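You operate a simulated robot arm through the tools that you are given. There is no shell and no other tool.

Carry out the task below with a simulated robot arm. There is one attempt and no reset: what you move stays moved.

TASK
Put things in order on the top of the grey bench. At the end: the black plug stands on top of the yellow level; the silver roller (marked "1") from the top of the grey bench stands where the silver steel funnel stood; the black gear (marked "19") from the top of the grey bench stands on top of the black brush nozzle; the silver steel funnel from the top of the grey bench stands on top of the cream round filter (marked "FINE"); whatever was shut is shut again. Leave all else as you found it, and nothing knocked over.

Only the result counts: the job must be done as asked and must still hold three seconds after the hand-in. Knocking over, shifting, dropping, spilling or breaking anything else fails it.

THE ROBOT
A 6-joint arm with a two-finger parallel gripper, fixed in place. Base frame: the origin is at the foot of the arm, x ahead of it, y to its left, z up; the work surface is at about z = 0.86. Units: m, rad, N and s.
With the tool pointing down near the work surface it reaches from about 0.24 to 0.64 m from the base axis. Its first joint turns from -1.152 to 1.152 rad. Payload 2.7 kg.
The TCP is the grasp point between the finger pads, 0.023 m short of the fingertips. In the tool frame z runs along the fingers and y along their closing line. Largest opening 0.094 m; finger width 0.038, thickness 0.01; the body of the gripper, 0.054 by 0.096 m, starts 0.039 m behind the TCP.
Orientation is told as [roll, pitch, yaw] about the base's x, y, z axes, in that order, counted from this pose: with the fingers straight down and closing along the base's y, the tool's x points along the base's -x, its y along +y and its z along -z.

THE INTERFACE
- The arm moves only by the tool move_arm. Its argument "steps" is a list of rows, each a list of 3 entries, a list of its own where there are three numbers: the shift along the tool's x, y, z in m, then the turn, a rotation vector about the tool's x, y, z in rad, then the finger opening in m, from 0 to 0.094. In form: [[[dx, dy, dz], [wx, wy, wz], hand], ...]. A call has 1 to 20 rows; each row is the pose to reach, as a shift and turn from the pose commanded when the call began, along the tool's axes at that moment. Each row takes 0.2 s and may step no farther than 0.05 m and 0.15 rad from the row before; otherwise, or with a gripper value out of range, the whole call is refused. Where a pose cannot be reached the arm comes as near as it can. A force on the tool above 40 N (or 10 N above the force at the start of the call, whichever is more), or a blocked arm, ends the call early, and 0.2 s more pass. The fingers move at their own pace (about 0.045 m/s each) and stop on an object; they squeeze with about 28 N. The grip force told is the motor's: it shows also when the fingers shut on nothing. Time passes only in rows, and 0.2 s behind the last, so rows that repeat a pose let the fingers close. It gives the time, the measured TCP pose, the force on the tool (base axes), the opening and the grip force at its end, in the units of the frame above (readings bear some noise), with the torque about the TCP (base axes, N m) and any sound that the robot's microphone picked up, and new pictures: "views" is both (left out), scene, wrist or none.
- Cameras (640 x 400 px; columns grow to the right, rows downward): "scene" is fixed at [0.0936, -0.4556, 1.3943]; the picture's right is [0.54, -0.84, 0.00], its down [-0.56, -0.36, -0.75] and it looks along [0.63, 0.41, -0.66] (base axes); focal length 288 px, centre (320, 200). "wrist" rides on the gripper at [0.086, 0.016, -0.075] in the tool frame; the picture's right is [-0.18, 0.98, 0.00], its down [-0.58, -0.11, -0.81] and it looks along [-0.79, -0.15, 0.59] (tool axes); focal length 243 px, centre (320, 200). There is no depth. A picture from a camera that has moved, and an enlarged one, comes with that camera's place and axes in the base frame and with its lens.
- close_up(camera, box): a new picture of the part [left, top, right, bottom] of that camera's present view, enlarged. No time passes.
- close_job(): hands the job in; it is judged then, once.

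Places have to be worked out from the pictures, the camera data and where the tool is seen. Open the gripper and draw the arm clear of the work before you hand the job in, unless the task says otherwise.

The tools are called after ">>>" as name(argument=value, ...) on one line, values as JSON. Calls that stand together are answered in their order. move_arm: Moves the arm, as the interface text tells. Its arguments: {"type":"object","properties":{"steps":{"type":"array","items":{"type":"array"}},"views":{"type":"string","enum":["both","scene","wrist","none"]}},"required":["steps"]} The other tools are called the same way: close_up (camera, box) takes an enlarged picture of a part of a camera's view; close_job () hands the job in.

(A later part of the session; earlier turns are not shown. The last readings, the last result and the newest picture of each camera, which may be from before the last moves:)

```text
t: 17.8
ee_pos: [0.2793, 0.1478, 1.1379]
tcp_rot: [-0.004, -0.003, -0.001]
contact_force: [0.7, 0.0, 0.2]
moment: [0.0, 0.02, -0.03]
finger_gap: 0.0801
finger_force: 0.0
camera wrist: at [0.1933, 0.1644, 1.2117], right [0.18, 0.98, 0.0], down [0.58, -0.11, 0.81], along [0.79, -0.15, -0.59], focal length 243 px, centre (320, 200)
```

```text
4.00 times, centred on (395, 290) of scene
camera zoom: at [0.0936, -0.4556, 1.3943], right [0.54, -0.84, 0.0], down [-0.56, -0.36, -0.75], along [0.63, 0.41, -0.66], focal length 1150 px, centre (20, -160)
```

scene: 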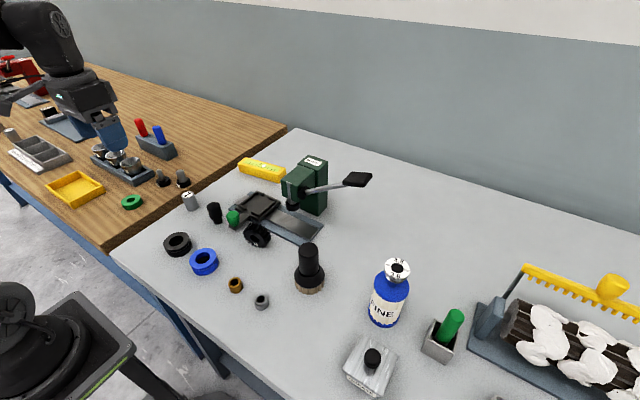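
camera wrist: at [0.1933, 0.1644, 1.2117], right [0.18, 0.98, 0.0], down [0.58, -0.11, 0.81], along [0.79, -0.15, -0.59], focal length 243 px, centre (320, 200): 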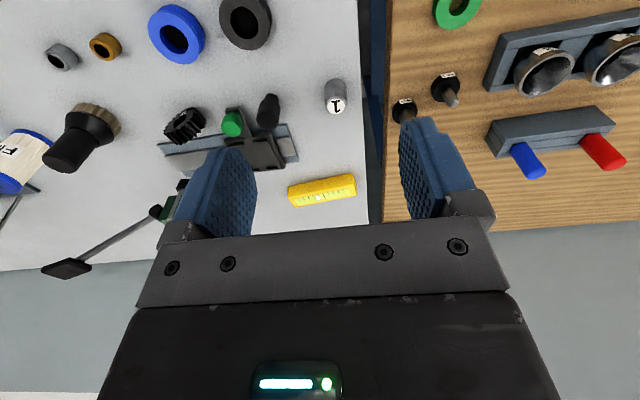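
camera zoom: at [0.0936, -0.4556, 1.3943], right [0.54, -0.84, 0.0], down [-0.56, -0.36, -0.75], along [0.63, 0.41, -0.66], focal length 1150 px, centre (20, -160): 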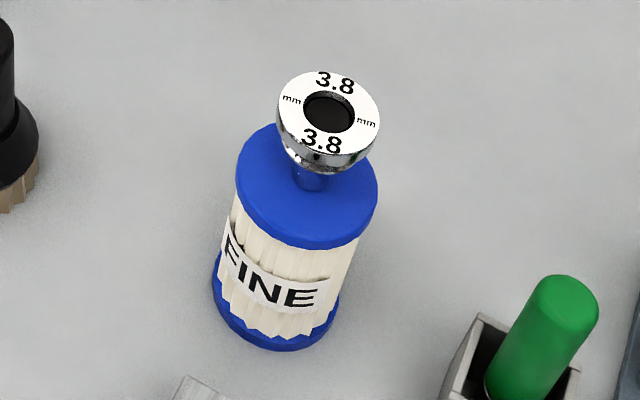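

Roller "1" is about 31 mm in diameter and 44 mm tall at (0.389, 0.151). I move above it and lower to just over it.

>>> move_arm(steps=[[[-0.04, 0.001, 0.01], [0, 0, 0], 0.07], [[-0.08, 0.002, 0.03], [0, 0, 0], 0.065], [[-0.11, 0.003, 0.06], [0, 0, 0], 0.06], [[-0.11, 0.003, 0.1], [0, 0, 0], 0.06], [[-0.11, 0.003, 0.14], [0, 0, 0], 0.06], [[-0.11, 0.003, 0.165], [0, 0, 0], 0.06], [[-0.11, 0.003, 0.165], [0, 0, 0], 0.06]], views="both")

>>> close_up(camera="wrist", box=[260, 60, 380, 180])

```text
t: 19.4
ee_pos: [0.3891, 0.1519, 0.9737]
tcp_rot: [-0.003, -0.001, 0.0]
contact_force: [-0.9, 0.0, 0.2]
moment: [-0.01, 0.01, -0.03]
finger_gap: 0.0597
finger_force: 0.1
camera wrist: at [0.3034, 0.1674, 1.0487], right [0.18, 0.98, 0.0], down [0.58, -0.11, 0.81], along [0.79, -0.15, -0.59], focal length 243 px, centre (320, 200)
```

scene: 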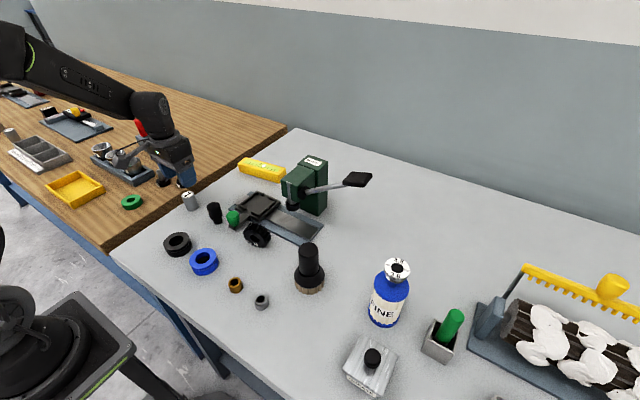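
wrist: 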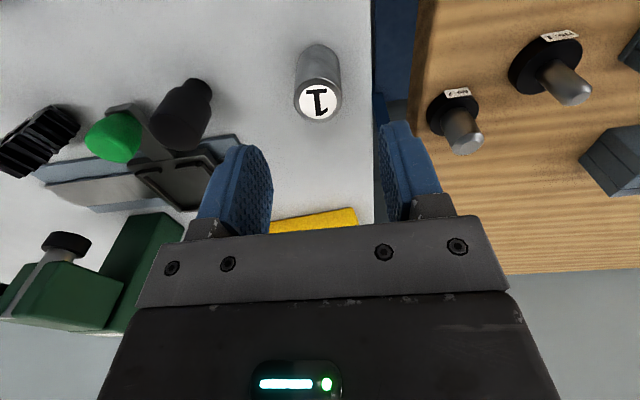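

```text
3.33 times, centred on (320, 120) of wrist
camera zoom: at [0.3034, 0.1674, 1.0487], right [0.18, 0.98, 0.0], down [0.58, -0.11, 0.81], along [0.79, -0.15, -0.59], focal length 809 px, centre (320, 467)
```

zoom: 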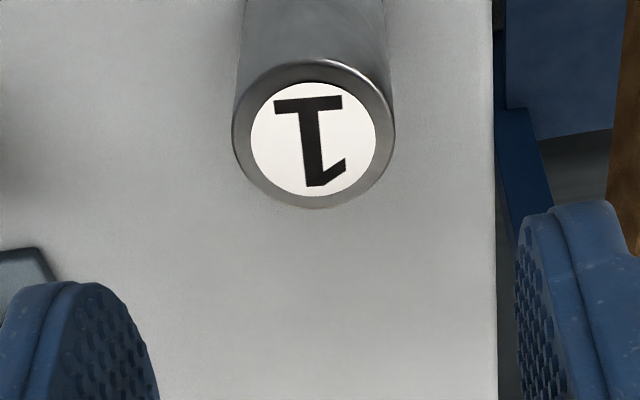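

Roller centre is 1–2 mm left of the tool line; I correct and lower around it, then close.

>>> move_arm(steps=[[[0, -0.0015, 0.03], [0, 0, 0], 0.06], [[0, -0.0015, 0.06], [0, 0, 0], 0.06], [[0, -0.0015, 0.086], [0, 0, 0], 0.06], [[0, -0.0015, 0.086], [0, 0, 0], 0.06], [[0, -0.0015, 0.086], [0, 0, 0], 0.04], [[0, -0.0015, 0.086], [0, 0, 0], 0.025], [[0, -0.0015, 0.086], [0, 0, 0], 0.022], [[0, -0.0015, 0.086], [0, 0, 0], 0.022]], views="both")

```text
t: 21.2
ee_pos: [0.3894, 0.1495, 0.8892]
tcp_rot: [-0.003, -0.002, 0.0]
contact_force: [0.2, 0.1, -0.4]
moment: [0.01, 0.03, 0.0]
finger_gap: 0.0317
finger_force: 28.0
camera wrist: at [0.3042, 0.1659, 0.9637], right [0.18, 0.98, 0.0], down [0.58, -0.11, 0.81], along [0.79, -0.15, -0.59], focal length 243 px, centre (320, 200)
```

scene: 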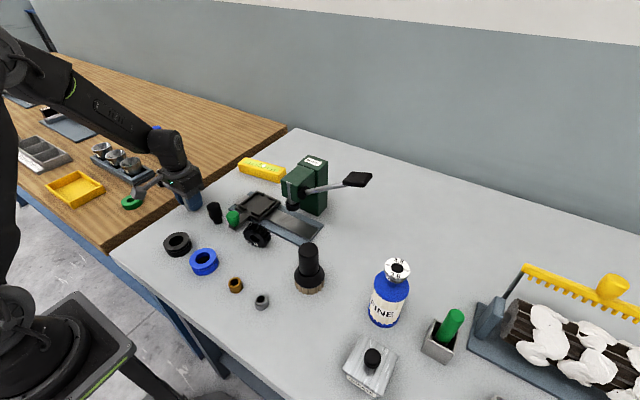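
wrist: 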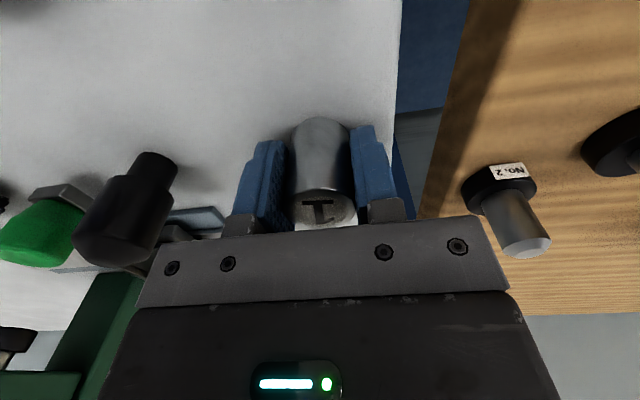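

Gripped the roller (gap 0.032). I lift it to z ≈ 1.09 and carry it back along x ≈ 0.26 to above the funnel's old spot.

>>> move_arm(steps=[[[0, 0, -0.03], [0, 0, 0], 0.022], [[0, 0, -0.07], [0, 0, 0], 0.022], [[0, 0, -0.115], [0, 0, 0], 0.022], [[0, 0, -0.16], [0, 0, 0], 0.022], [[0, 0, -0.2], [0, 0, 0], 0.022], [[0.035, -0.03, -0.2], [0, 0, 0], 0.022], [[0.07, -0.06, -0.2], [0, 0, 0], 0.022], [[0.1, -0.095, -0.2], [0, 0, 0], 0.022], [[0.12, -0.135, -0.2], [0, 0, 0], 0.022], [[0.13, -0.18, -0.2], [0, 0, 0], 0.022], [[0.135, -0.225, -0.2], [0, 0, 0], 0.022], [[0.138, -0.27, -0.2], [0, 0, 0], 0.022], [[0.1395, -0.315, -0.2], [0, 0, 0], 0.022], [[0.1395, -0.36, -0.2], [0, 0, 0], 0.022], [[0.1395, -0.4, -0.2], [0, 0, 0], 0.022], [[0.1395, -0.43, -0.2], [0, 0, 0], 0.022], [[0.1395, -0.4395, -0.2], [0, 0, 0], 0.022], [[0.1395, -0.4395, -0.2], [0, 0, 0], 0.022]], views="both")

```text
t: 25.0
ee_pos: [0.2497, -0.2894, 1.0917]
tcp_rot: [-0.004, -0.003, -0.001]
contact_force: [0.8, -0.1, -2.0]
moment: [0.02, 0.0, 0.01]
finger_gap: 0.0315
finger_force: 28.2
camera wrist: at [0.1632, -0.2735, 1.1656], right [0.18, 0.98, 0.0], down [0.58, -0.11, 0.81], along [0.79, -0.15, -0.59], focal length 243 px, centre (320, 200)
```

scene: 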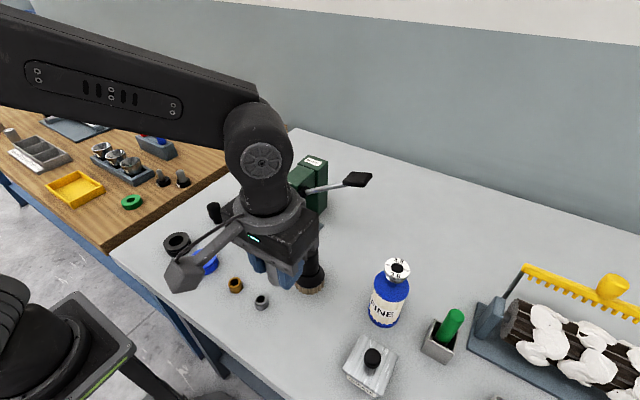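
wrist: 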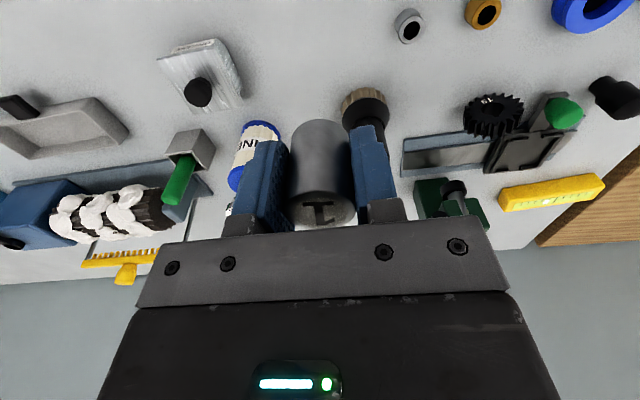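

Right above the spot (0.250, -0.290). I lower the roller with small last steps until it touches the bench.

>>> move_arm(steps=[[[-0.0006, -0.0006, 0.045], [0, 0, 0], 0.022], [[-0.0006, -0.0006, 0.09], [0, 0, 0], 0.022], [[-0.0006, -0.0006, 0.135], [0, 0, 0], 0.022], [[-0.0006, -0.0006, 0.17], [0, 0, 0], 0.022], [[-0.0006, -0.0006, 0.19], [0, 0, 0], 0.022], [[-0.0006, -0.0006, 0.196], [0, 0, 0], 0.022], [[-0.0006, -0.0006, 0.199], [0, 0, 0], 0.022], [[-0.0006, -0.0006, 0.2005], [0, 0, 0], 0.022], [[-0.0006, -0.0006, 0.2005], [0, 0, 0], 0.022]], views="both")

```text
t: 27.0
ee_pos: [0.251, -0.2905, 0.89]
tcp_rot: [-0.004, -0.002, 0.0]
contact_force: [-0.5, 0.0, -2.4]
moment: [-0.01, 0.01, 0.0]
finger_gap: 0.0316
finger_force: 27.9
camera wrist: at [0.1648, -0.2745, 0.9643], right [0.18, 0.98, 0.0], down [0.58, -0.11, 0.81], along [0.79, -0.15, -0.59], focal length 243 px, centre (320, 200)
```

scene: 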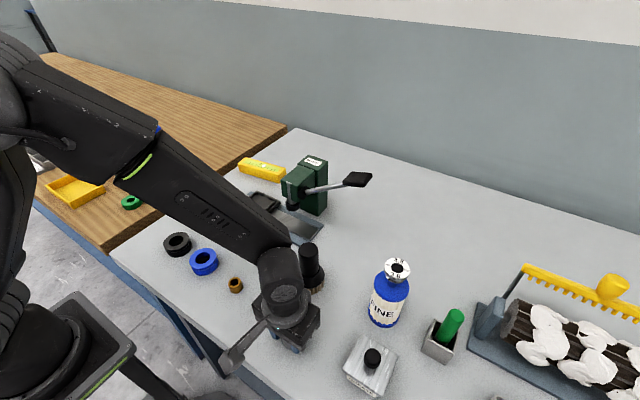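
wrist: 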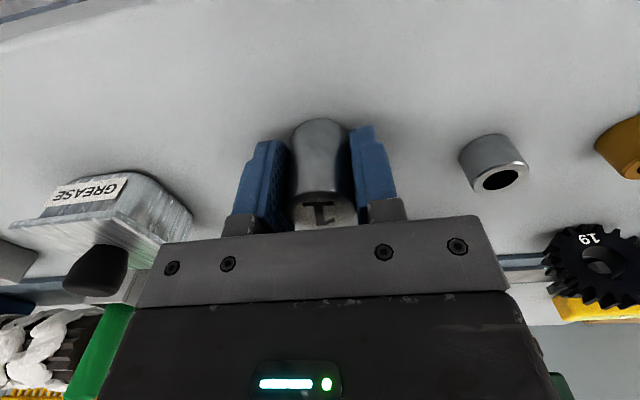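

The reading still shows the roller's weight hanging (-2.4 N), so it isn't quite down. I lower in 1 mm steps.

>>> move_arm(steps=[[[0, 0, 0.001], [0, 0, 0], 0.022], [[0, 0, 0.002], [0, 0, 0], 0.022], [[0, 0, 0.002], [0, 0, 0], 0.022]], views="none")

```text
t: 27.8
ee_pos: [0.2487, -0.2892, 0.8889]
tcp_rot: [-0.004, -0.003, 0.0]
contact_force: [-0.5, 4.6, 20.8]
moment: [0.38, 0.08, -0.03]
finger_gap: 0.0316
finger_force: 28.1
```

Contact made (about 21 N). I back off ~1 mm to relieve it before releasing.

>>> move_arm(steps=[[[0, 0, -0.001], [0, 0, 0], 0.022], [[0, 0, -0.0013], [0, 0, 0], 0.022]], views="none")

```text
t: 28.4
ee_pos: [0.2506, -0.2912, 0.8888]
tcp_rot: [-0.004, -0.002, -0.001]
contact_force: [3.2, -1.8, 8.2]
moment: [0.06, -0.07, -0.04]
finger_gap: 0.0316
finger_force: 27.9
```

Another half-millimetre up, then open slowly.

>>> move_arm(steps=[[[0, 0, -0.0007], [0, 0, 0], 0.022], [[0, 0, -0.0007], [0, 0, 0], 0.035], [[0, 0, -0.0007], [0, 0, 0], 0.045], [[0, 0, -0.0007], [0, 0, 0], 0.055], [[0, 0, -0.0007], [0, 0, 0], 0.06], [[0, 0, -0.0007], [0, 0, 0], 0.06]], views="both")

```text
t: 29.8
ee_pos: [0.2494, -0.2901, 0.8898]
tcp_rot: [-0.004, -0.001, -0.001]
contact_force: [1.0, 0.2, -0.1]
moment: [0.0, -0.01, -0.03]
finger_gap: 0.0599
finger_force: 0.2
camera wrist: at [0.1641, -0.274, 0.9644], right [0.18, 0.98, 0.0], down [0.58, -0.11, 0.81], along [0.79, -0.15, -0.59], focal length 243 px, centre (320, 200)
```

scene: 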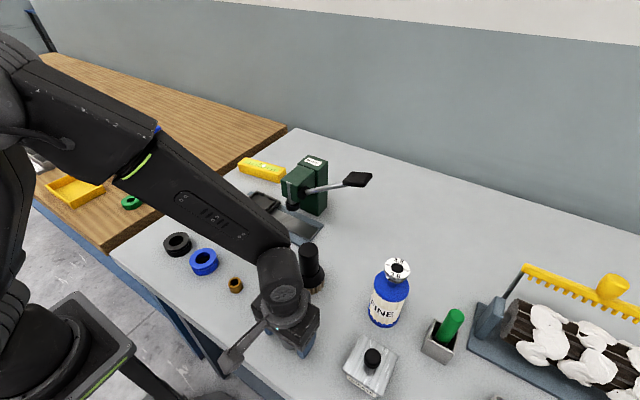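
wrist: 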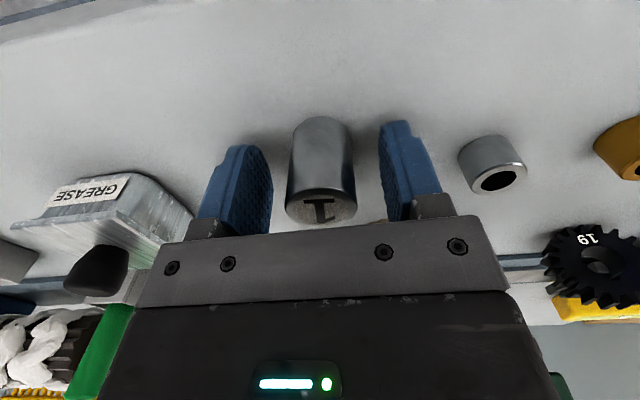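

The roller stands alone at the funnel's old place. I raise up and swing back over to the plug at about (0.389, 0.050).

>>> move_arm(steps=[[[0, 0, -0.03], [0, 0, 0], 0.07], [[0, 0, -0.07], [0, 0, 0], 0.07], [[0, 0, -0.115], [0, 0, 0], 0.07], [[0, 0, -0.16], [0, 0, 0], 0.07], [[0, 0.02, -0.2], [0, 0, 0], 0.07], [[0, 0.065, -0.2], [0, 0, 0], 0.07], [[0, 0.11, -0.2], [0, 0, 0], 0.06], [[-0.01, 0.155, -0.2], [0, 0, 0], 0.06], [[-0.02, 0.2, -0.2], [0, 0, 0], 0.055], [[-0.03, 0.245, -0.2], [0, 0, 0], 0.052], [[-0.045, 0.285, -0.2], [0, 0, 0], 0.052], [[-0.075, 0.32, -0.2], [0, 0, 0], 0.052], [[-0.11, 0.335, -0.2], [0, 0, 0], 0.052], [[-0.1396, 0.3396, -0.19], [0, 0, 0], 0.052], [[-0.1396, 0.3396, -0.15], [0, 0, 0], 0.052], [[-0.1396, 0.3396, -0.11], [0, 0, 0], 0.052], [[-0.1396, 0.3396, -0.1], [0, 0, 0], 0.052], [[-0.1396, 0.3396, -0.1], [0, 0, 0], 0.052]], views="both")

>>> close_up(camera="wrist", box=[260, 40, 380, 180])

>>> close_up(camera="scene", box=[230, 280, 330, 360])

```text
t: 33.6
ee_pos: [0.3902, 0.0519, 0.9878]
tcp_rot: [-0.004, -0.002, 0.0]
contact_force: [0.0, 0.2, 0.3]
moment: [-0.01, 0.01, -0.05]
finger_gap: 0.0522
finger_force: 0.0
camera wrist: at [0.3045, 0.0659, 1.0622], right [0.18, 0.98, 0.0], down [0.58, -0.11, 0.81], along [0.79, -0.15, -0.59], focal length 243 px, centre (320, 200)
```

scene: 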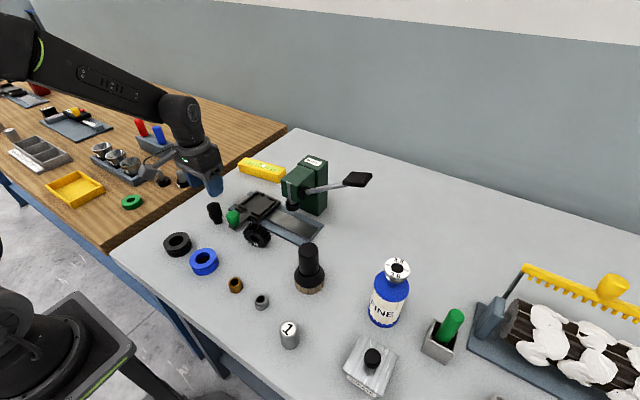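
wrist: 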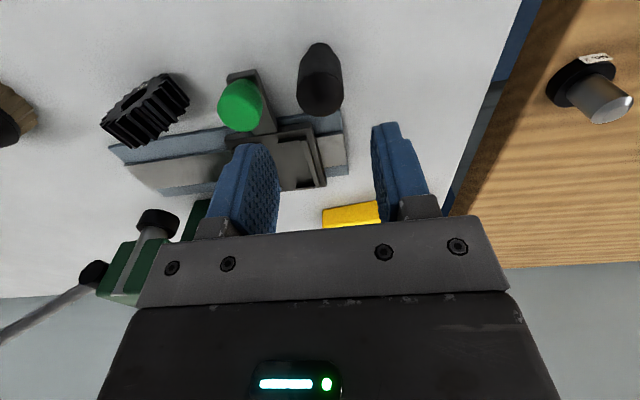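

```text
2.86 times, centred on (320, 110) of wrist
camera zoom: at [0.3045, 0.0659, 1.0622], right [0.18, 0.98, 0.0], down [0.58, -0.11, 0.81], along [0.79, -0.15, -0.59], focal length 693 px, centre (320, 457)
```

zoom: 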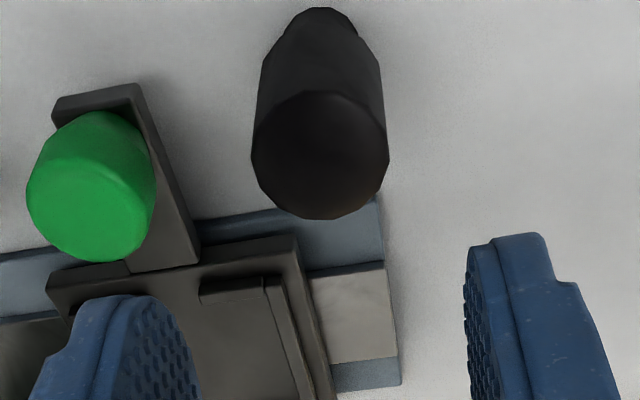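

```text
5.00 times, centred on (280, 320) of scene
camera zoom: at [0.0936, -0.4556, 1.3943], right [0.54, -0.84, 0.0], down [-0.56, -0.36, -0.75], along [0.63, 0.41, -0.66], focal length 1437 px, centre (520, -400)
```

zoom: 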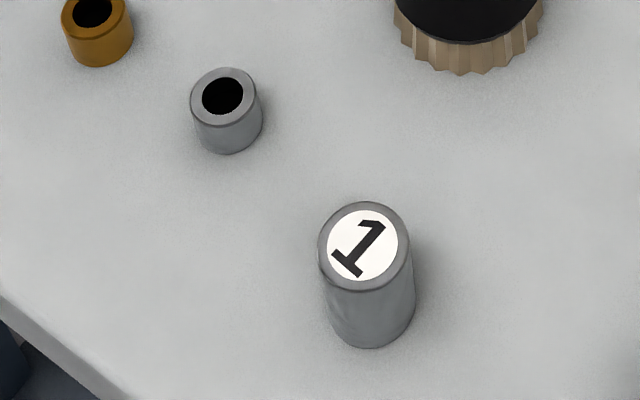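

The roller stands upright at the right place. The plug is directly under the tool line (0.389, 0.050), with ~1 cm clearance to the green knob; I lower and close.

>>> move_arm(steps=[[[0.001, -0.0005, 0.03], [0, 0, 0], 0.052], [[0.001, -0.0005, 0.06], [0, 0, 0], 0.052], [[0.001, -0.0005, 0.08], [0, 0, 0], 0.052], [[0.001, -0.0005, 0.09], [0, 0, 0], 0.052], [[0.001, -0.0005, 0.09], [0, 0, 0], 0.052], [[0.001, -0.0005, 0.09], [0, 0, 0], 0.035], [[0.001, -0.0005, 0.09], [0, 0, 0], 0.022], [[0.001, -0.0005, 0.09], [0, 0, 0], 0.02], [[0.001, -0.0005, 0.09], [0, 0, 0], 0.02]], views="both")

```text
t: 35.6
ee_pos: [0.3888, 0.0505, 0.8993]
tcp_rot: [-0.004, -0.003, 0.001]
contact_force: [-0.1, 0.0, -0.3]
moment: [-0.01, 0.02, -0.02]
finger_gap: 0.0306
finger_force: 27.9
camera wrist: at [0.303, 0.0651, 0.9738], right [0.18, 0.98, 0.0], down [0.58, -0.11, 0.81], along [0.79, -0.15, -0.59], focal length 243 px, centre (320, 200)
```

scene: 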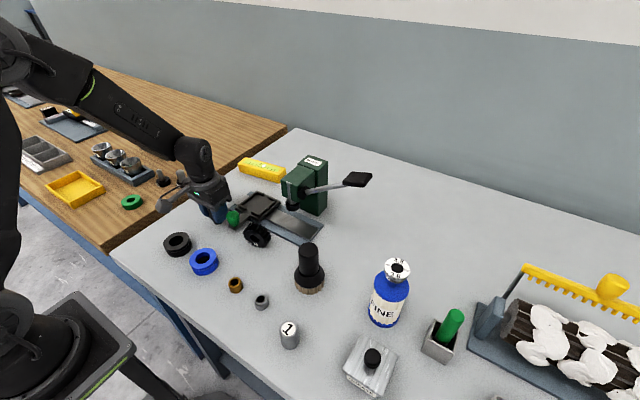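
wrist: 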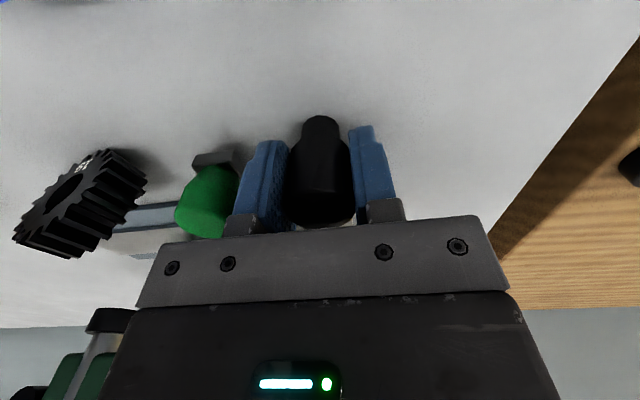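

Plug gripped (gap 0.031), its base about 0.039 below the TCP. I lift straight up, and meanwhile zoom on the level to see whether the white bubble mark is flat.

>>> move_arm(steps=[[[0, 0, -0.03], [0, 0, 0], 0.02], [[0, 0, -0.07], [0, 0, 0], 0.02], [[0, 0, -0.11], [0, 0, 0], 0.02], [[0, 0, -0.15], [0, 0, 0], 0.02], [[0, 0.02, -0.16], [0, 0, 0], 0.02], [[0, 0.05, -0.16], [0, 0, 0], 0.02], [[0, 0.05, -0.16], [0, 0, 0], 0.02]], views="both")

>>> close_up(camera="scene", box=[232, 150, 292, 190])

>>> close_up(camera="wrist", box=[240, 120, 400, 220])

```text
t: 37.2
ee_pos: [0.3887, 0.0996, 1.06]
tcp_rot: [-0.004, -0.002, -0.001]
contact_force: [-0.1, -0.2, -0.8]
moment: [-0.01, 0.01, 0.0]
finger_gap: 0.0306
finger_force: 27.7
camera wrist: at [0.3029, 0.1148, 1.1338], right [0.18, 0.98, 0.0], down [0.58, -0.11, 0.81], along [0.79, -0.15, -0.59], focal length 243 px, centre (320, 200)
```

scene: 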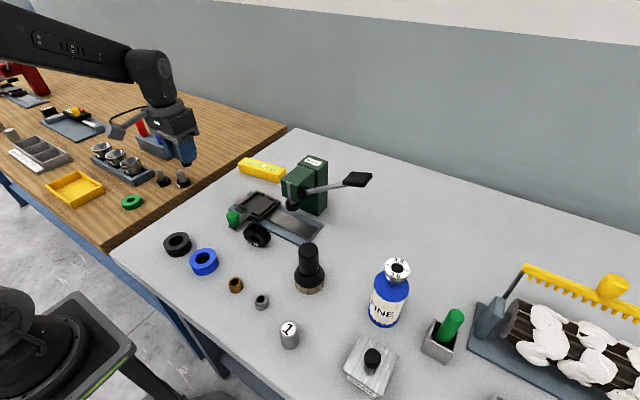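
wrist: 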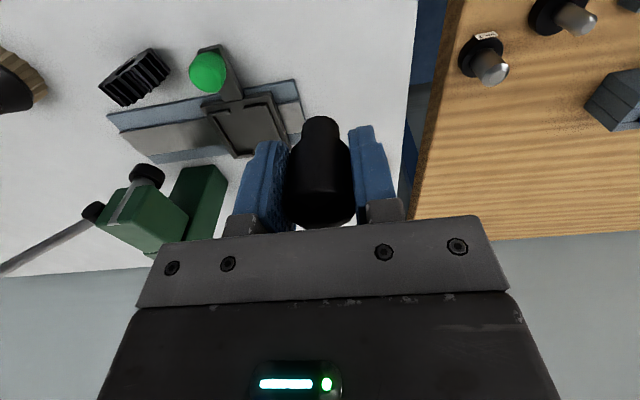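

```text
10.00 times, centred on (262, 170) of scene
camera zoom: at [0.0936, -0.4556, 1.3943], right [0.54, -0.84, 0.0], down [-0.56, -0.36, -0.75], along [0.63, 0.41, -0.66], focal length 2875 px, centre (900, 500)
```

zoom: 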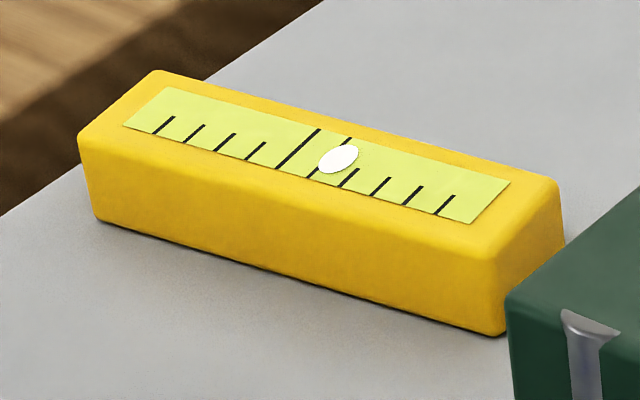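

```text
4.00 times, centred on (320, 170) of wrist
camera zoom: at [0.3029, 0.1148, 1.1338], right [0.18, 0.98, 0.0], down [0.58, -0.11, 0.81], along [0.79, -0.15, -0.59], focal length 970 px, centre (320, 320)
```

zoom: 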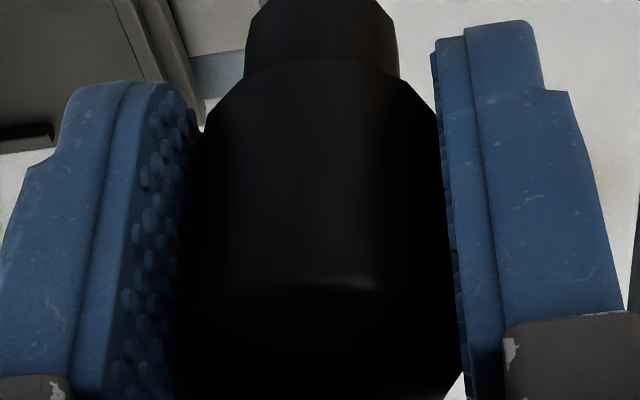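

The bubble mark is a flat decal. Level centre ≈ (0.607, 0.091), top ≈ z 0.89. I move the plug out above it and stop a few cm high.

>>> move_arm(steps=[[[-0.045, 0, 0], [0, 0, 0], 0.02], [[-0.09, 0, 0], [0, 0, 0], 0.02], [[-0.135, -0.003, 0], [0, 0, 0], 0.02], [[-0.18, -0.006, 0], [0, 0, 0], 0.02], [[-0.2183, -0.0086, 0], [0, 0, 0], 0.02], [[-0.2183, -0.0086, 0.04], [0, 0, 0], 0.02], [[-0.2183, -0.0086, 0.085], [0, 0, 0], 0.02], [[-0.2183, -0.0086, 0.085], [0, 0, 0], 0.02]], views="both")

>>> close_up(camera="scene", box=[210, 110, 310, 200])

>>> close_up(camera="wrist", box=[240, 60, 400, 220])

```text
t: 39.0
ee_pos: [0.6084, 0.0901, 0.9752]
tcp_rot: [-0.002, 0.0, 0.001]
contact_force: [0.5, 0.1, -0.4]
moment: [0.0, 0.02, 0.0]
finger_gap: 0.0308
finger_force: 28.1
camera wrist: at [0.5226, 0.1063, 1.0489], right [0.18, 0.98, 0.0], down [0.58, -0.11, 0.81], along [0.79, -0.15, -0.59], focal length 243 px, centre (320, 200)
```

scene: 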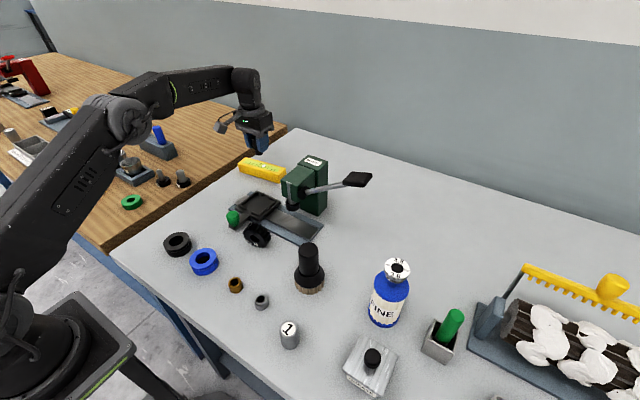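
wrist: 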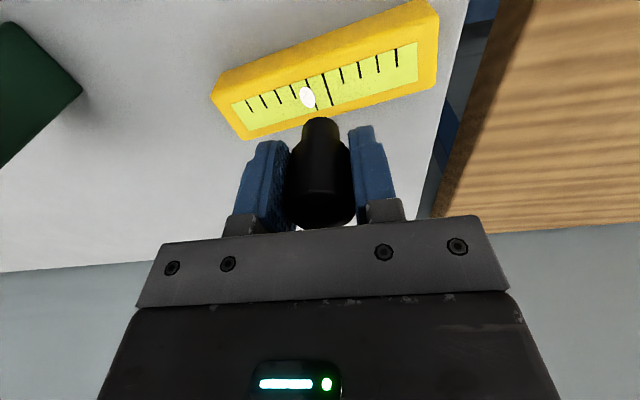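

```text
4.44 times, centred on (260, 155) of scene
camera zoom: at [0.0936, -0.4556, 1.3943], right [0.54, -0.84, 0.0], down [-0.56, -0.36, -0.75], along [0.63, 0.41, -0.66], focal length 1278 px, centre (587, 400)
```

zoom: 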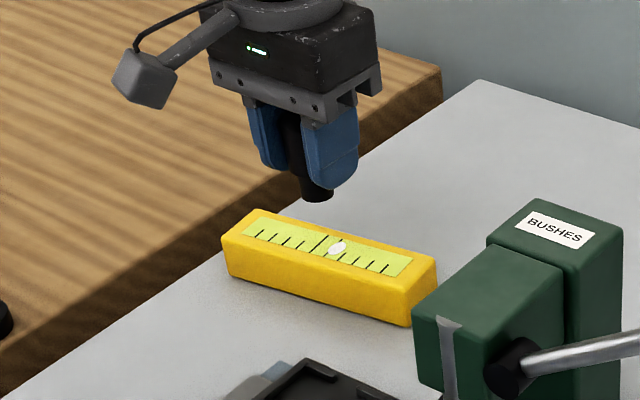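

```text
2.50 times, centred on (320, 140) of wrist
camera zoom: at [0.5226, 0.1063, 1.0489], right [0.18, 0.98, 0.0], down [0.58, -0.11, 0.81], along [0.79, -0.15, -0.59], focal length 606 px, centre (320, 350)
```

zoom: 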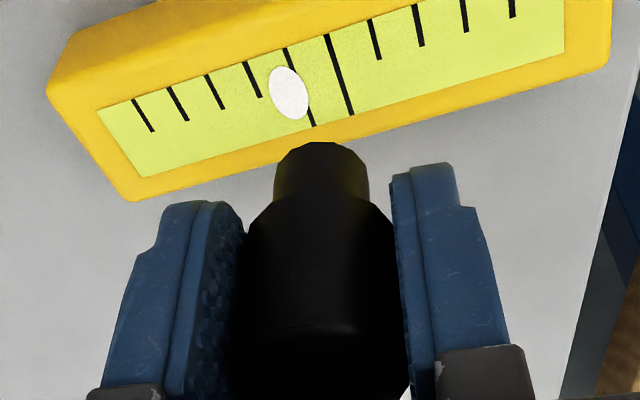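

Projected straight down, the plug would land ~4–5 mm short of the level's centreline, so I shift 4 mm outward and lower gently.

>>> move_arm(steps=[[[-0.004, 0.0005, 0.015], [0, 0, 0], 0.02], [[-0.004, 0.0005, 0.03], [0, 0, 0], 0.02], [[-0.004, 0.0005, 0.036], [0, 0, 0], 0.02], [[-0.004, 0.0005, 0.038], [0, 0, 0], 0.02], [[-0.004, 0.0005, 0.038], [0, 0, 0], 0.02]], views="both")

>>> close_up(camera="scene", box=[210, 110, 310, 200])

>>> close_up(camera="wrist", box=[240, 60, 400, 220])

```text
t: 40.2
ee_pos: [0.6125, 0.0913, 0.9371]
tcp_rot: [-0.003, -0.001, 0.0]
contact_force: [0.4, 0.4, 0.7]
moment: [0.02, -0.02, 0.0]
finger_gap: 0.0307
finger_force: 27.6
camera wrist: at [0.5257, 0.1065, 1.0114], right [0.18, 0.98, 0.0], down [0.58, -0.11, 0.81], along [0.79, -0.15, -0.59], focal length 243 px, centre (320, 200)
```

scene: 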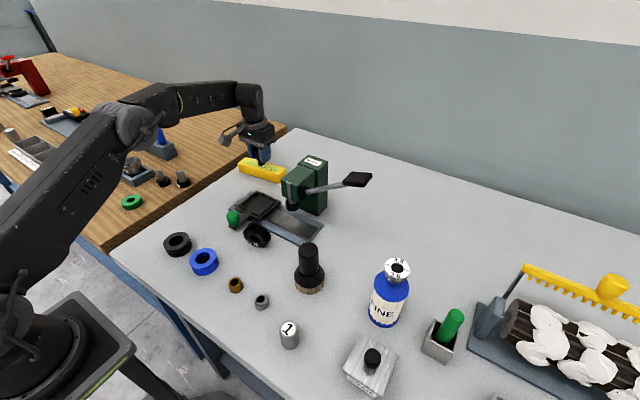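
wrist: 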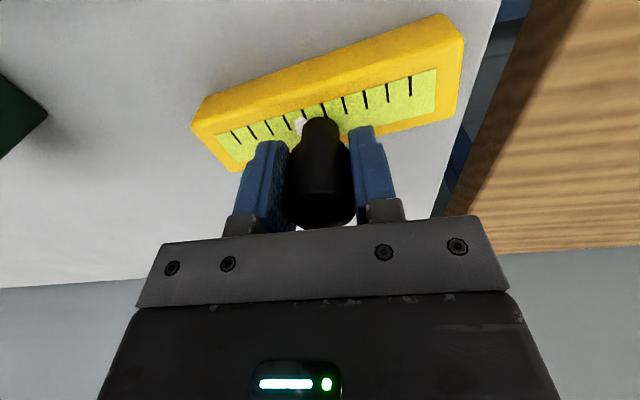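

```text
4.44 times, centred on (260, 155) of scene
camera zoom: at [0.0936, -0.4556, 1.3943], right [0.54, -0.84, 0.0], down [-0.56, -0.36, -0.75], along [0.63, 0.41, -0.66], focal length 1278 px, centre (587, 400)
```

zoom: 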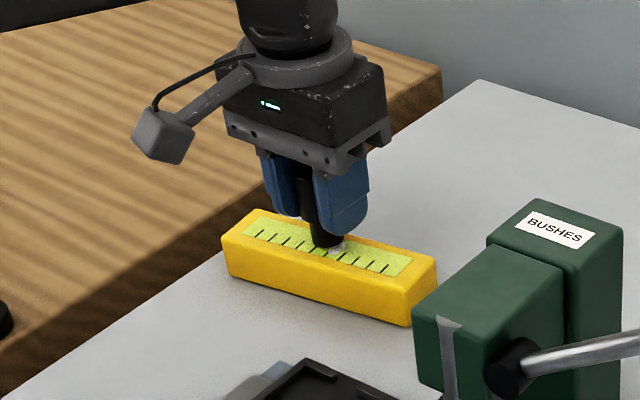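

```text
2.50 times, centred on (320, 140) of wrist
camera zoom: at [0.5257, 0.1065, 1.0114], right [0.18, 0.98, 0.0], down [0.58, -0.11, 0.81], along [0.79, -0.15, -0.59], focal length 606 px, centre (320, 350)
```

zoom: 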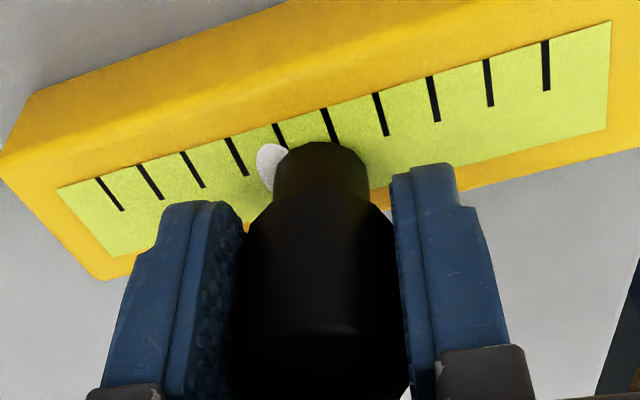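

The plug foot is a few millimetres above the level, centred on it. I continue down in 1 mm steps.

>>> move_arm(steps=[[[0, 0, 0.0015], [0, 0, 0], 0.02], [[0, 0, 0.003], [0, 0, 0], 0.02], [[0, 0, 0.004], [0, 0, 0], 0.02], [[0, 0, 0.004], [0, 0, 0], 0.02]], views="none")

```text
t: 41.2
ee_pos: [0.6114, 0.0919, 0.934]
tcp_rot: [-0.003, -0.001, -0.001]
contact_force: [0.1, 0.8, 0.7]
moment: [0.02, 0.0, 0.04]
finger_gap: 0.0306
finger_force: 28.0
```

Still no contact at TCP z ≈ 0.934. I continue down 1 mm at a time.

>>> move_arm(steps=[[[0, 0, 0.001], [0, 0, 0], 0.02], [[0, 0, 0.002], [0, 0, 0], 0.02], [[0, 0, 0.002], [0, 0, 0], 0.02]], views="none")

```text
t: 42.0
ee_pos: [0.6125, 0.0908, 0.9334]
tcp_rot: [-0.001, -0.006, -0.001]
contact_force: [-4.9, -0.9, 17.2]
moment: [-0.04, 0.14, 0.02]
finger_gap: 0.0306
finger_force: 27.8
```

Contact (17 N). I back off to about zero push and inspect.

>>> move_arm(steps=[[[0, 0, -0.001], [0, 0, 0], 0.02], [[0, 0, -0.0016], [0, 0, 0], 0.02]], views="none")

>>> close_up(camera="scene", box=[230, 130, 300, 190])

>>> close_up(camera="wrist", box=[240, 60, 400, 220])

```text
t: 42.6
ee_pos: [0.6118, 0.0915, 0.9333]
tcp_rot: [-0.001, -0.006, 0.0]
contact_force: [2.0, 2.2, 14.8]
moment: [0.12, -0.15, 0.02]
finger_gap: 0.0308
finger_force: 27.8
```

```text
6.67 times, centred on (265, 160) of scene
camera zoom: at [0.0934, -0.4556, 1.3944], right [0.54, -0.84, 0.0], down [-0.56, -0.36, -0.75], along [0.63, 0.41, -0.66], focal length 1916 px, centre (687, 467)
```

zoom: 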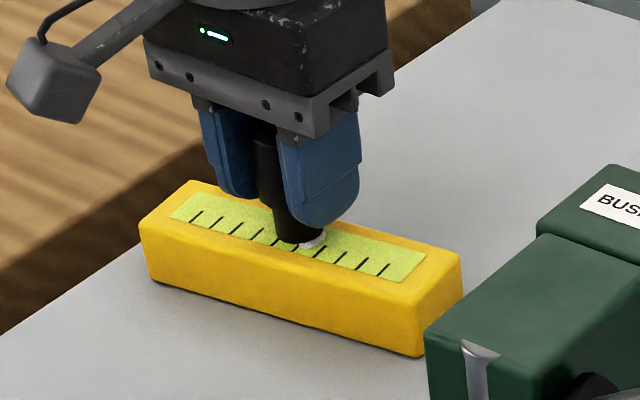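

```text
2.50 times, centred on (320, 140) of wrist
camera zoom: at [0.5258, 0.1067, 1.0068], right [0.18, 0.98, 0.0], down [0.58, -0.11, 0.81], along [0.8, -0.15, -0.59], focal length 606 px, centre (320, 350)
```

zoom: 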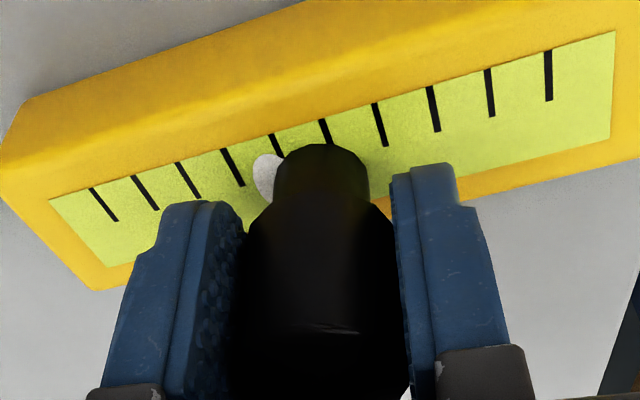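

Still ~15 N of push; I back off another ~1.2 mm and re-read.

>>> move_arm(steps=[[[0, 0, -0.001], [0, 0, 0], 0.02], [[0, 0, -0.001], [0, 0, 0], 0.02]], views="none")

```text
t: 43.2
ee_pos: [0.6111, 0.0909, 0.9336]
tcp_rot: [-0.001, -0.001, 0.0]
contact_force: [3.1, 1.5, 8.4]
moment: [0.04, -0.15, -0.01]
finger_gap: 0.0308
finger_force: 28.0
```

>>> move_arm(steps=[[[0, 0, -0.0008], [0, 0, 0], 0.02], [[0, 0, -0.0008], [0, 0, 0], 0.02]], views="none")

```text
t: 43.8
ee_pos: [0.6102, 0.0904, 0.9325]
tcp_rot: [-0.003, 0.003, -0.001]
contact_force: [-0.7, -0.9, 2.3]
moment: [-0.01, 0.01, -0.02]
finger_gap: 0.0307
finger_force: 27.8
```

The push is down to ~2 N with the plug resting on the level. I open the fingers slowly and look.

>>> move_arm(steps=[[[0, 0, 0], [0, 0, 0], 0.035], [[0, 0, 0], [0, 0, 0], 0.042], [[0, 0, 0], [0, 0, 0], 0.05], [[0, 0, 0], [0, 0, 0], 0.06], [[0, 0, 0], [0, 0, 0], 0.06]], views="both")

>>> close_up(camera="wrist", box=[240, 60, 400, 220])

```text
t: 45.0
ee_pos: [0.6118, 0.0906, 0.9337]
tcp_rot: [-0.003, -0.002, -0.002]
contact_force: [-0.2, -0.1, 0.6]
moment: [0.02, -0.06, 0.01]
finger_gap: 0.0601
finger_force: 0.0
camera wrist: at [0.5253, 0.1065, 1.0085], right [0.18, 0.98, 0.0], down [0.58, -0.11, 0.81], along [0.79, -0.15, -0.59], focal length 243 px, centre (320, 200)
```

scene: 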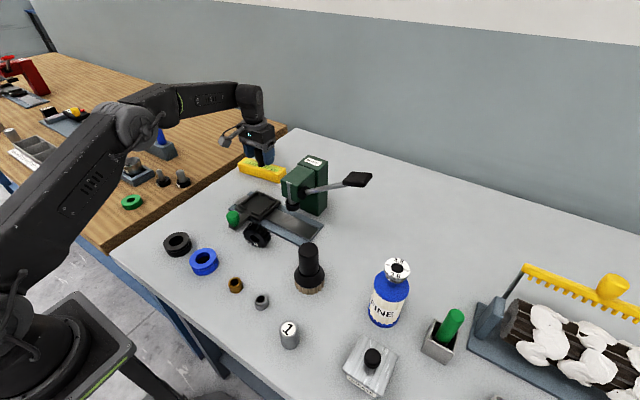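
wrist: 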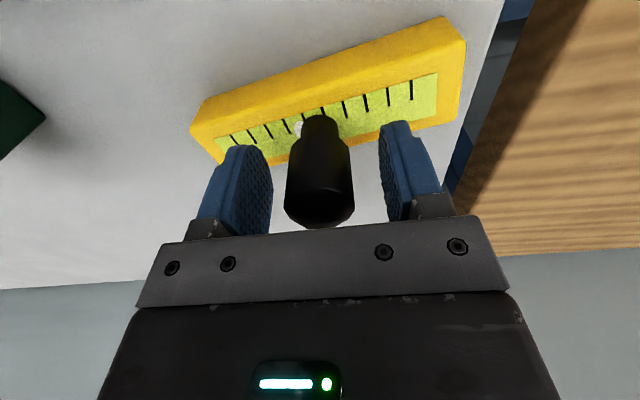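

```text
2.50 times, centred on (320, 140) of wrist
camera zoom: at [0.5253, 0.1065, 1.0085], right [0.18, 0.98, 0.0], down [0.58, -0.11, 0.81], along [0.79, -0.15, -0.59], focal length 606 px, centre (320, 350)
```

zoom: 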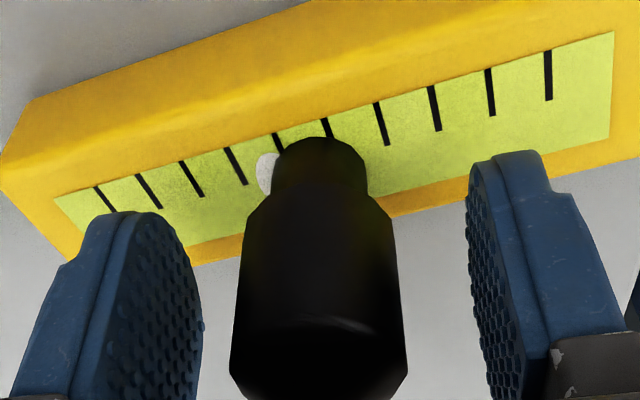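

The plug stands on the level by itself. I raise clear and go back to look at the gear from close range.

>>> move_arm(steps=[[[0, 0, -0.03], [0, 0, 0], 0.07], [[0, 0, -0.07], [0, 0, 0], 0.08], [[0, 0, -0.11], [0, 0, 0], 0.09], [[0.03, 0, -0.13], [0, 0, 0], 0.09], [[0.075, 0, -0.13], [0, 0, 0], 0.09], [[0.12, 0, -0.13], [0, 0, 0], 0.09], [[0.165, 0, -0.13], [0, 0, 0], 0.09], [[0.21, 0, -0.13], [0, 0, 0], 0.09], [[0.25, -0.02, -0.13], [0, 0, 0], 0.09], [[0.28, -0.055, -0.13], [0, 0, 0], 0.09], [[0.3, -0.095, -0.13], [0, 0, 0], 0.09], [[0.31, -0.135, -0.13], [0, 0, 0], 0.09], [[0.31, -0.17, -0.13], [0, 0, 0], 0.09], [[0.31, -0.17, -0.13], [0, 0, 0], 0.09]], views="both")

>>> close_up(camera="scene", box=[220, 140, 320, 240])

>>> close_up(camera="wrist", box=[240, 40, 400, 140])

```text
t: 48.0
ee_pos: [0.2986, -0.0788, 1.066]
tcp_rot: [-0.002, 0.0, 0.001]
contact_force: [0.6, 0.3, -0.2]
moment: [0.01, 0.02, 0.01]
finger_gap: 0.0898
finger_force: 0.0
camera wrist: at [0.2132, -0.0633, 1.1396], right [0.18, 0.98, 0.0], down [0.58, -0.11, 0.81], along [0.79, -0.15, -0.59], focal length 243 px, centre (320, 200)
```

scene: 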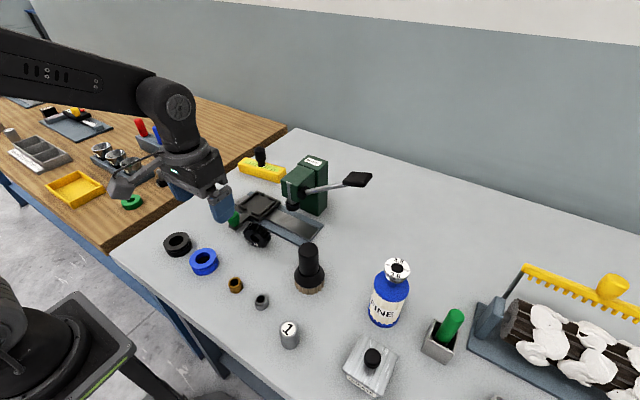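
wrist: 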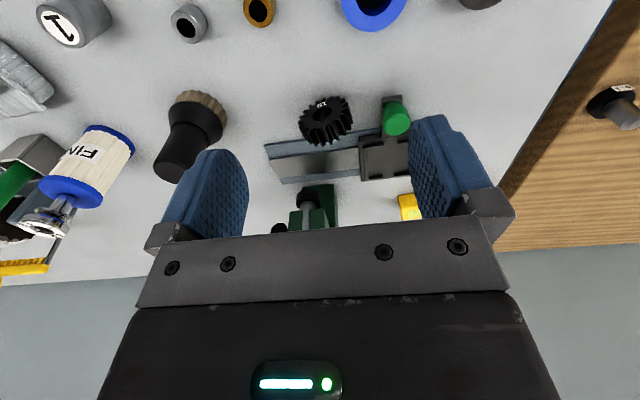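

```text
4.00 times, centred on (270, 190) of scene
camera zoom: at [0.0935, -0.4557, 1.3943], right [0.54, -0.84, 0.0], down [-0.56, -0.36, -0.75], along [0.63, 0.41, -0.66], focal length 1150 px, centre (520, 240)
```

zoom: 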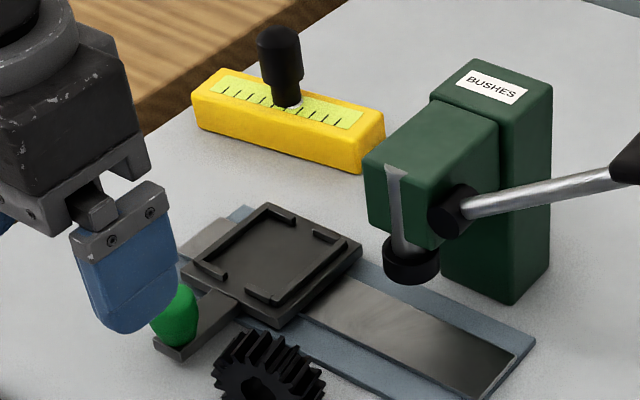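

```text
4.00 times, centred on (320, 90) of wrist
camera zoom: at [0.2132, -0.0633, 1.1396], right [0.18, 0.98, 0.0], down [0.58, -0.11, 0.81], along [0.79, -0.15, -0.59], focal length 970 px, centre (320, 640)
```

zoom: 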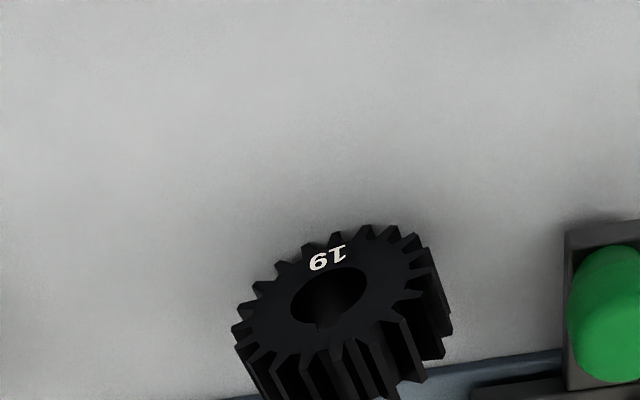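

The plug stands on the level. The gear's hole centre triangulates to (0.378, -0.092, 0.893), axis yaw ≈ 13°, outer diameter ≈ 64 mm, thickness ≈ 22 mm. I move above it, turn the tool about 13° to match, and open to 0.077 to keep clear of the green knob.

>>> move_arm(steps=[[[-0.03, -0.004, 0], [0, 0, -0.1], 0.085], [[-0.06, -0.008, 0], [0, 0, -0.2], 0.08], [[-0.0885, -0.0107, 0], [0, 0, -0.235], 0.077], [[-0.0885, -0.0107, 0.04], [0, 0, -0.235], 0.077], [[-0.0885, -0.0107, 0.065], [0, 0, -0.235], 0.077], [[-0.0885, -0.0107, 0.065], [0, 0, -0.235], 0.077]], views="both")

>>> close_up(camera="wrist", box=[240, 20, 400, 160])

>>> close_up(camera="scene", box=[210, 170, 310, 270])

```text
t: 49.4
ee_pos: [0.3884, -0.0885, 0.9992]
tcp_rot: [-0.004, -0.002, 0.234]
contact_force: [0.0, 0.2, -0.7]
moment: [0.0, 0.0, -0.01]
finger_gap: 0.0771
finger_force: 0.0
camera wrist: at [0.3009, -0.0929, 1.0741], right [-0.05, 1.0, 0.0], down [0.59, 0.03, 0.81], along [0.81, 0.04, -0.59], focal length 243 px, centre (320, 200)
```

scene: 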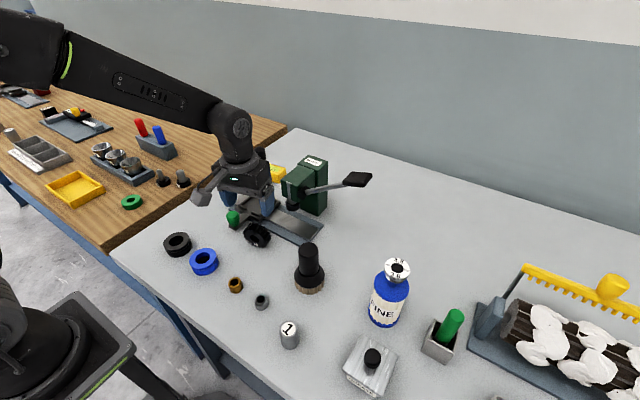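
wrist: 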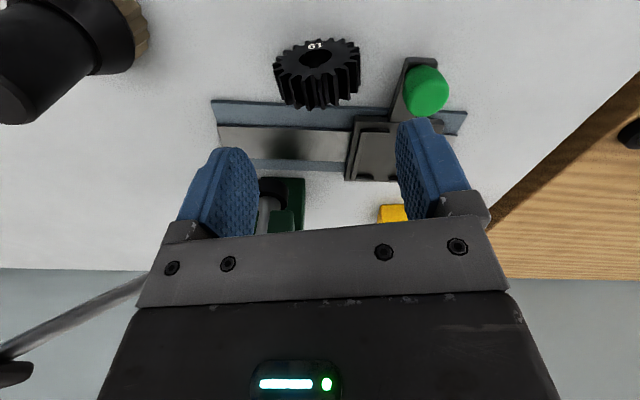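

```text
2.86 times, centred on (320, 90) of wrist
camera zoom: at [0.3009, -0.0929, 1.0741], right [-0.05, 1.0, 0.0], down [0.59, 0.03, 0.81], along [0.81, 0.04, -0.59], focal length 693 px, centre (320, 514)
```

zoom: 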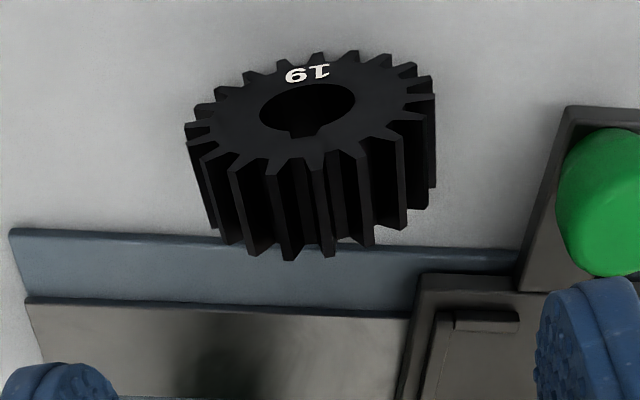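

```text
4.00 times, centred on (260, 220) of scene
camera zoom: at [0.0936, -0.4556, 1.3943], right [0.54, -0.84, 0.0], down [-0.56, -0.36, -0.75], along [0.63, 0.41, -0.66], focal length 1150 px, centre (560, 120)
```

zoom: 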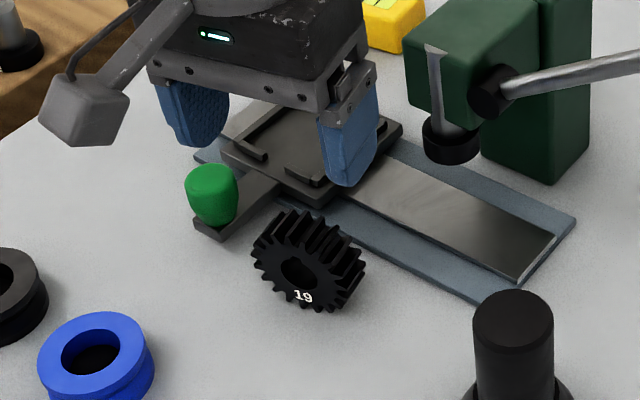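

I'll zoom tighter on the gear to refine its yaw and centre before descending.

>>> close_up(camera="wrist", box=[265, 25, 375, 115])

>>> close_up(camera="scene", box=[232, 212, 284, 256])

```text
4.44 times, centred on (320, 70) of wrist
camera zoom: at [0.3009, -0.0929, 1.0741], right [-0.05, 1.0, 0.0], down [0.59, 0.03, 0.81], along [0.81, 0.04, -0.59], focal length 1078 px, centre (320, 778)
```

zoom: 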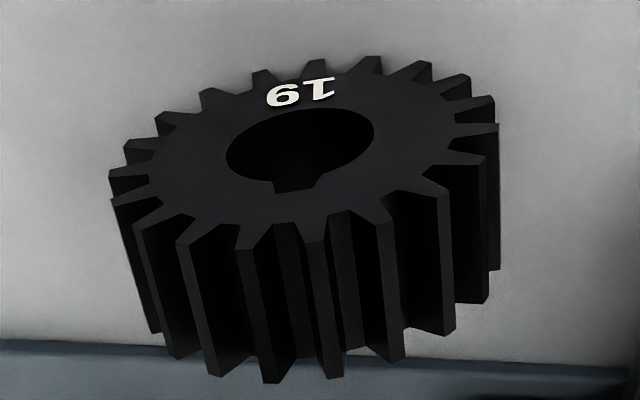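

```text
9.09 times, centred on (258, 234) of scene
camera zoom: at [0.0936, -0.4556, 1.3943], right [0.54, -0.84, 0.0], down [-0.56, -0.36, -0.75], along [0.63, 0.41, -0.66], focal length 2613 px, centre (884, -109)
```

zoom: 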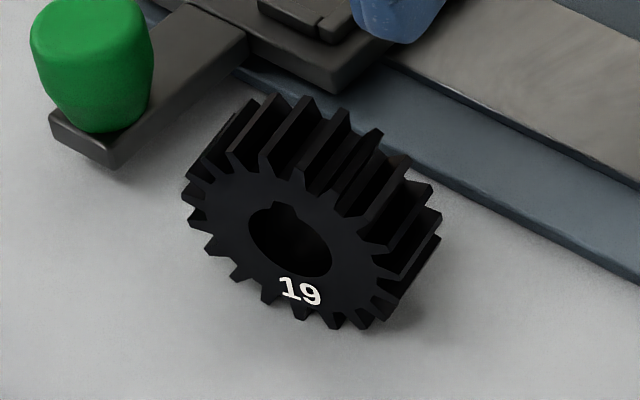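

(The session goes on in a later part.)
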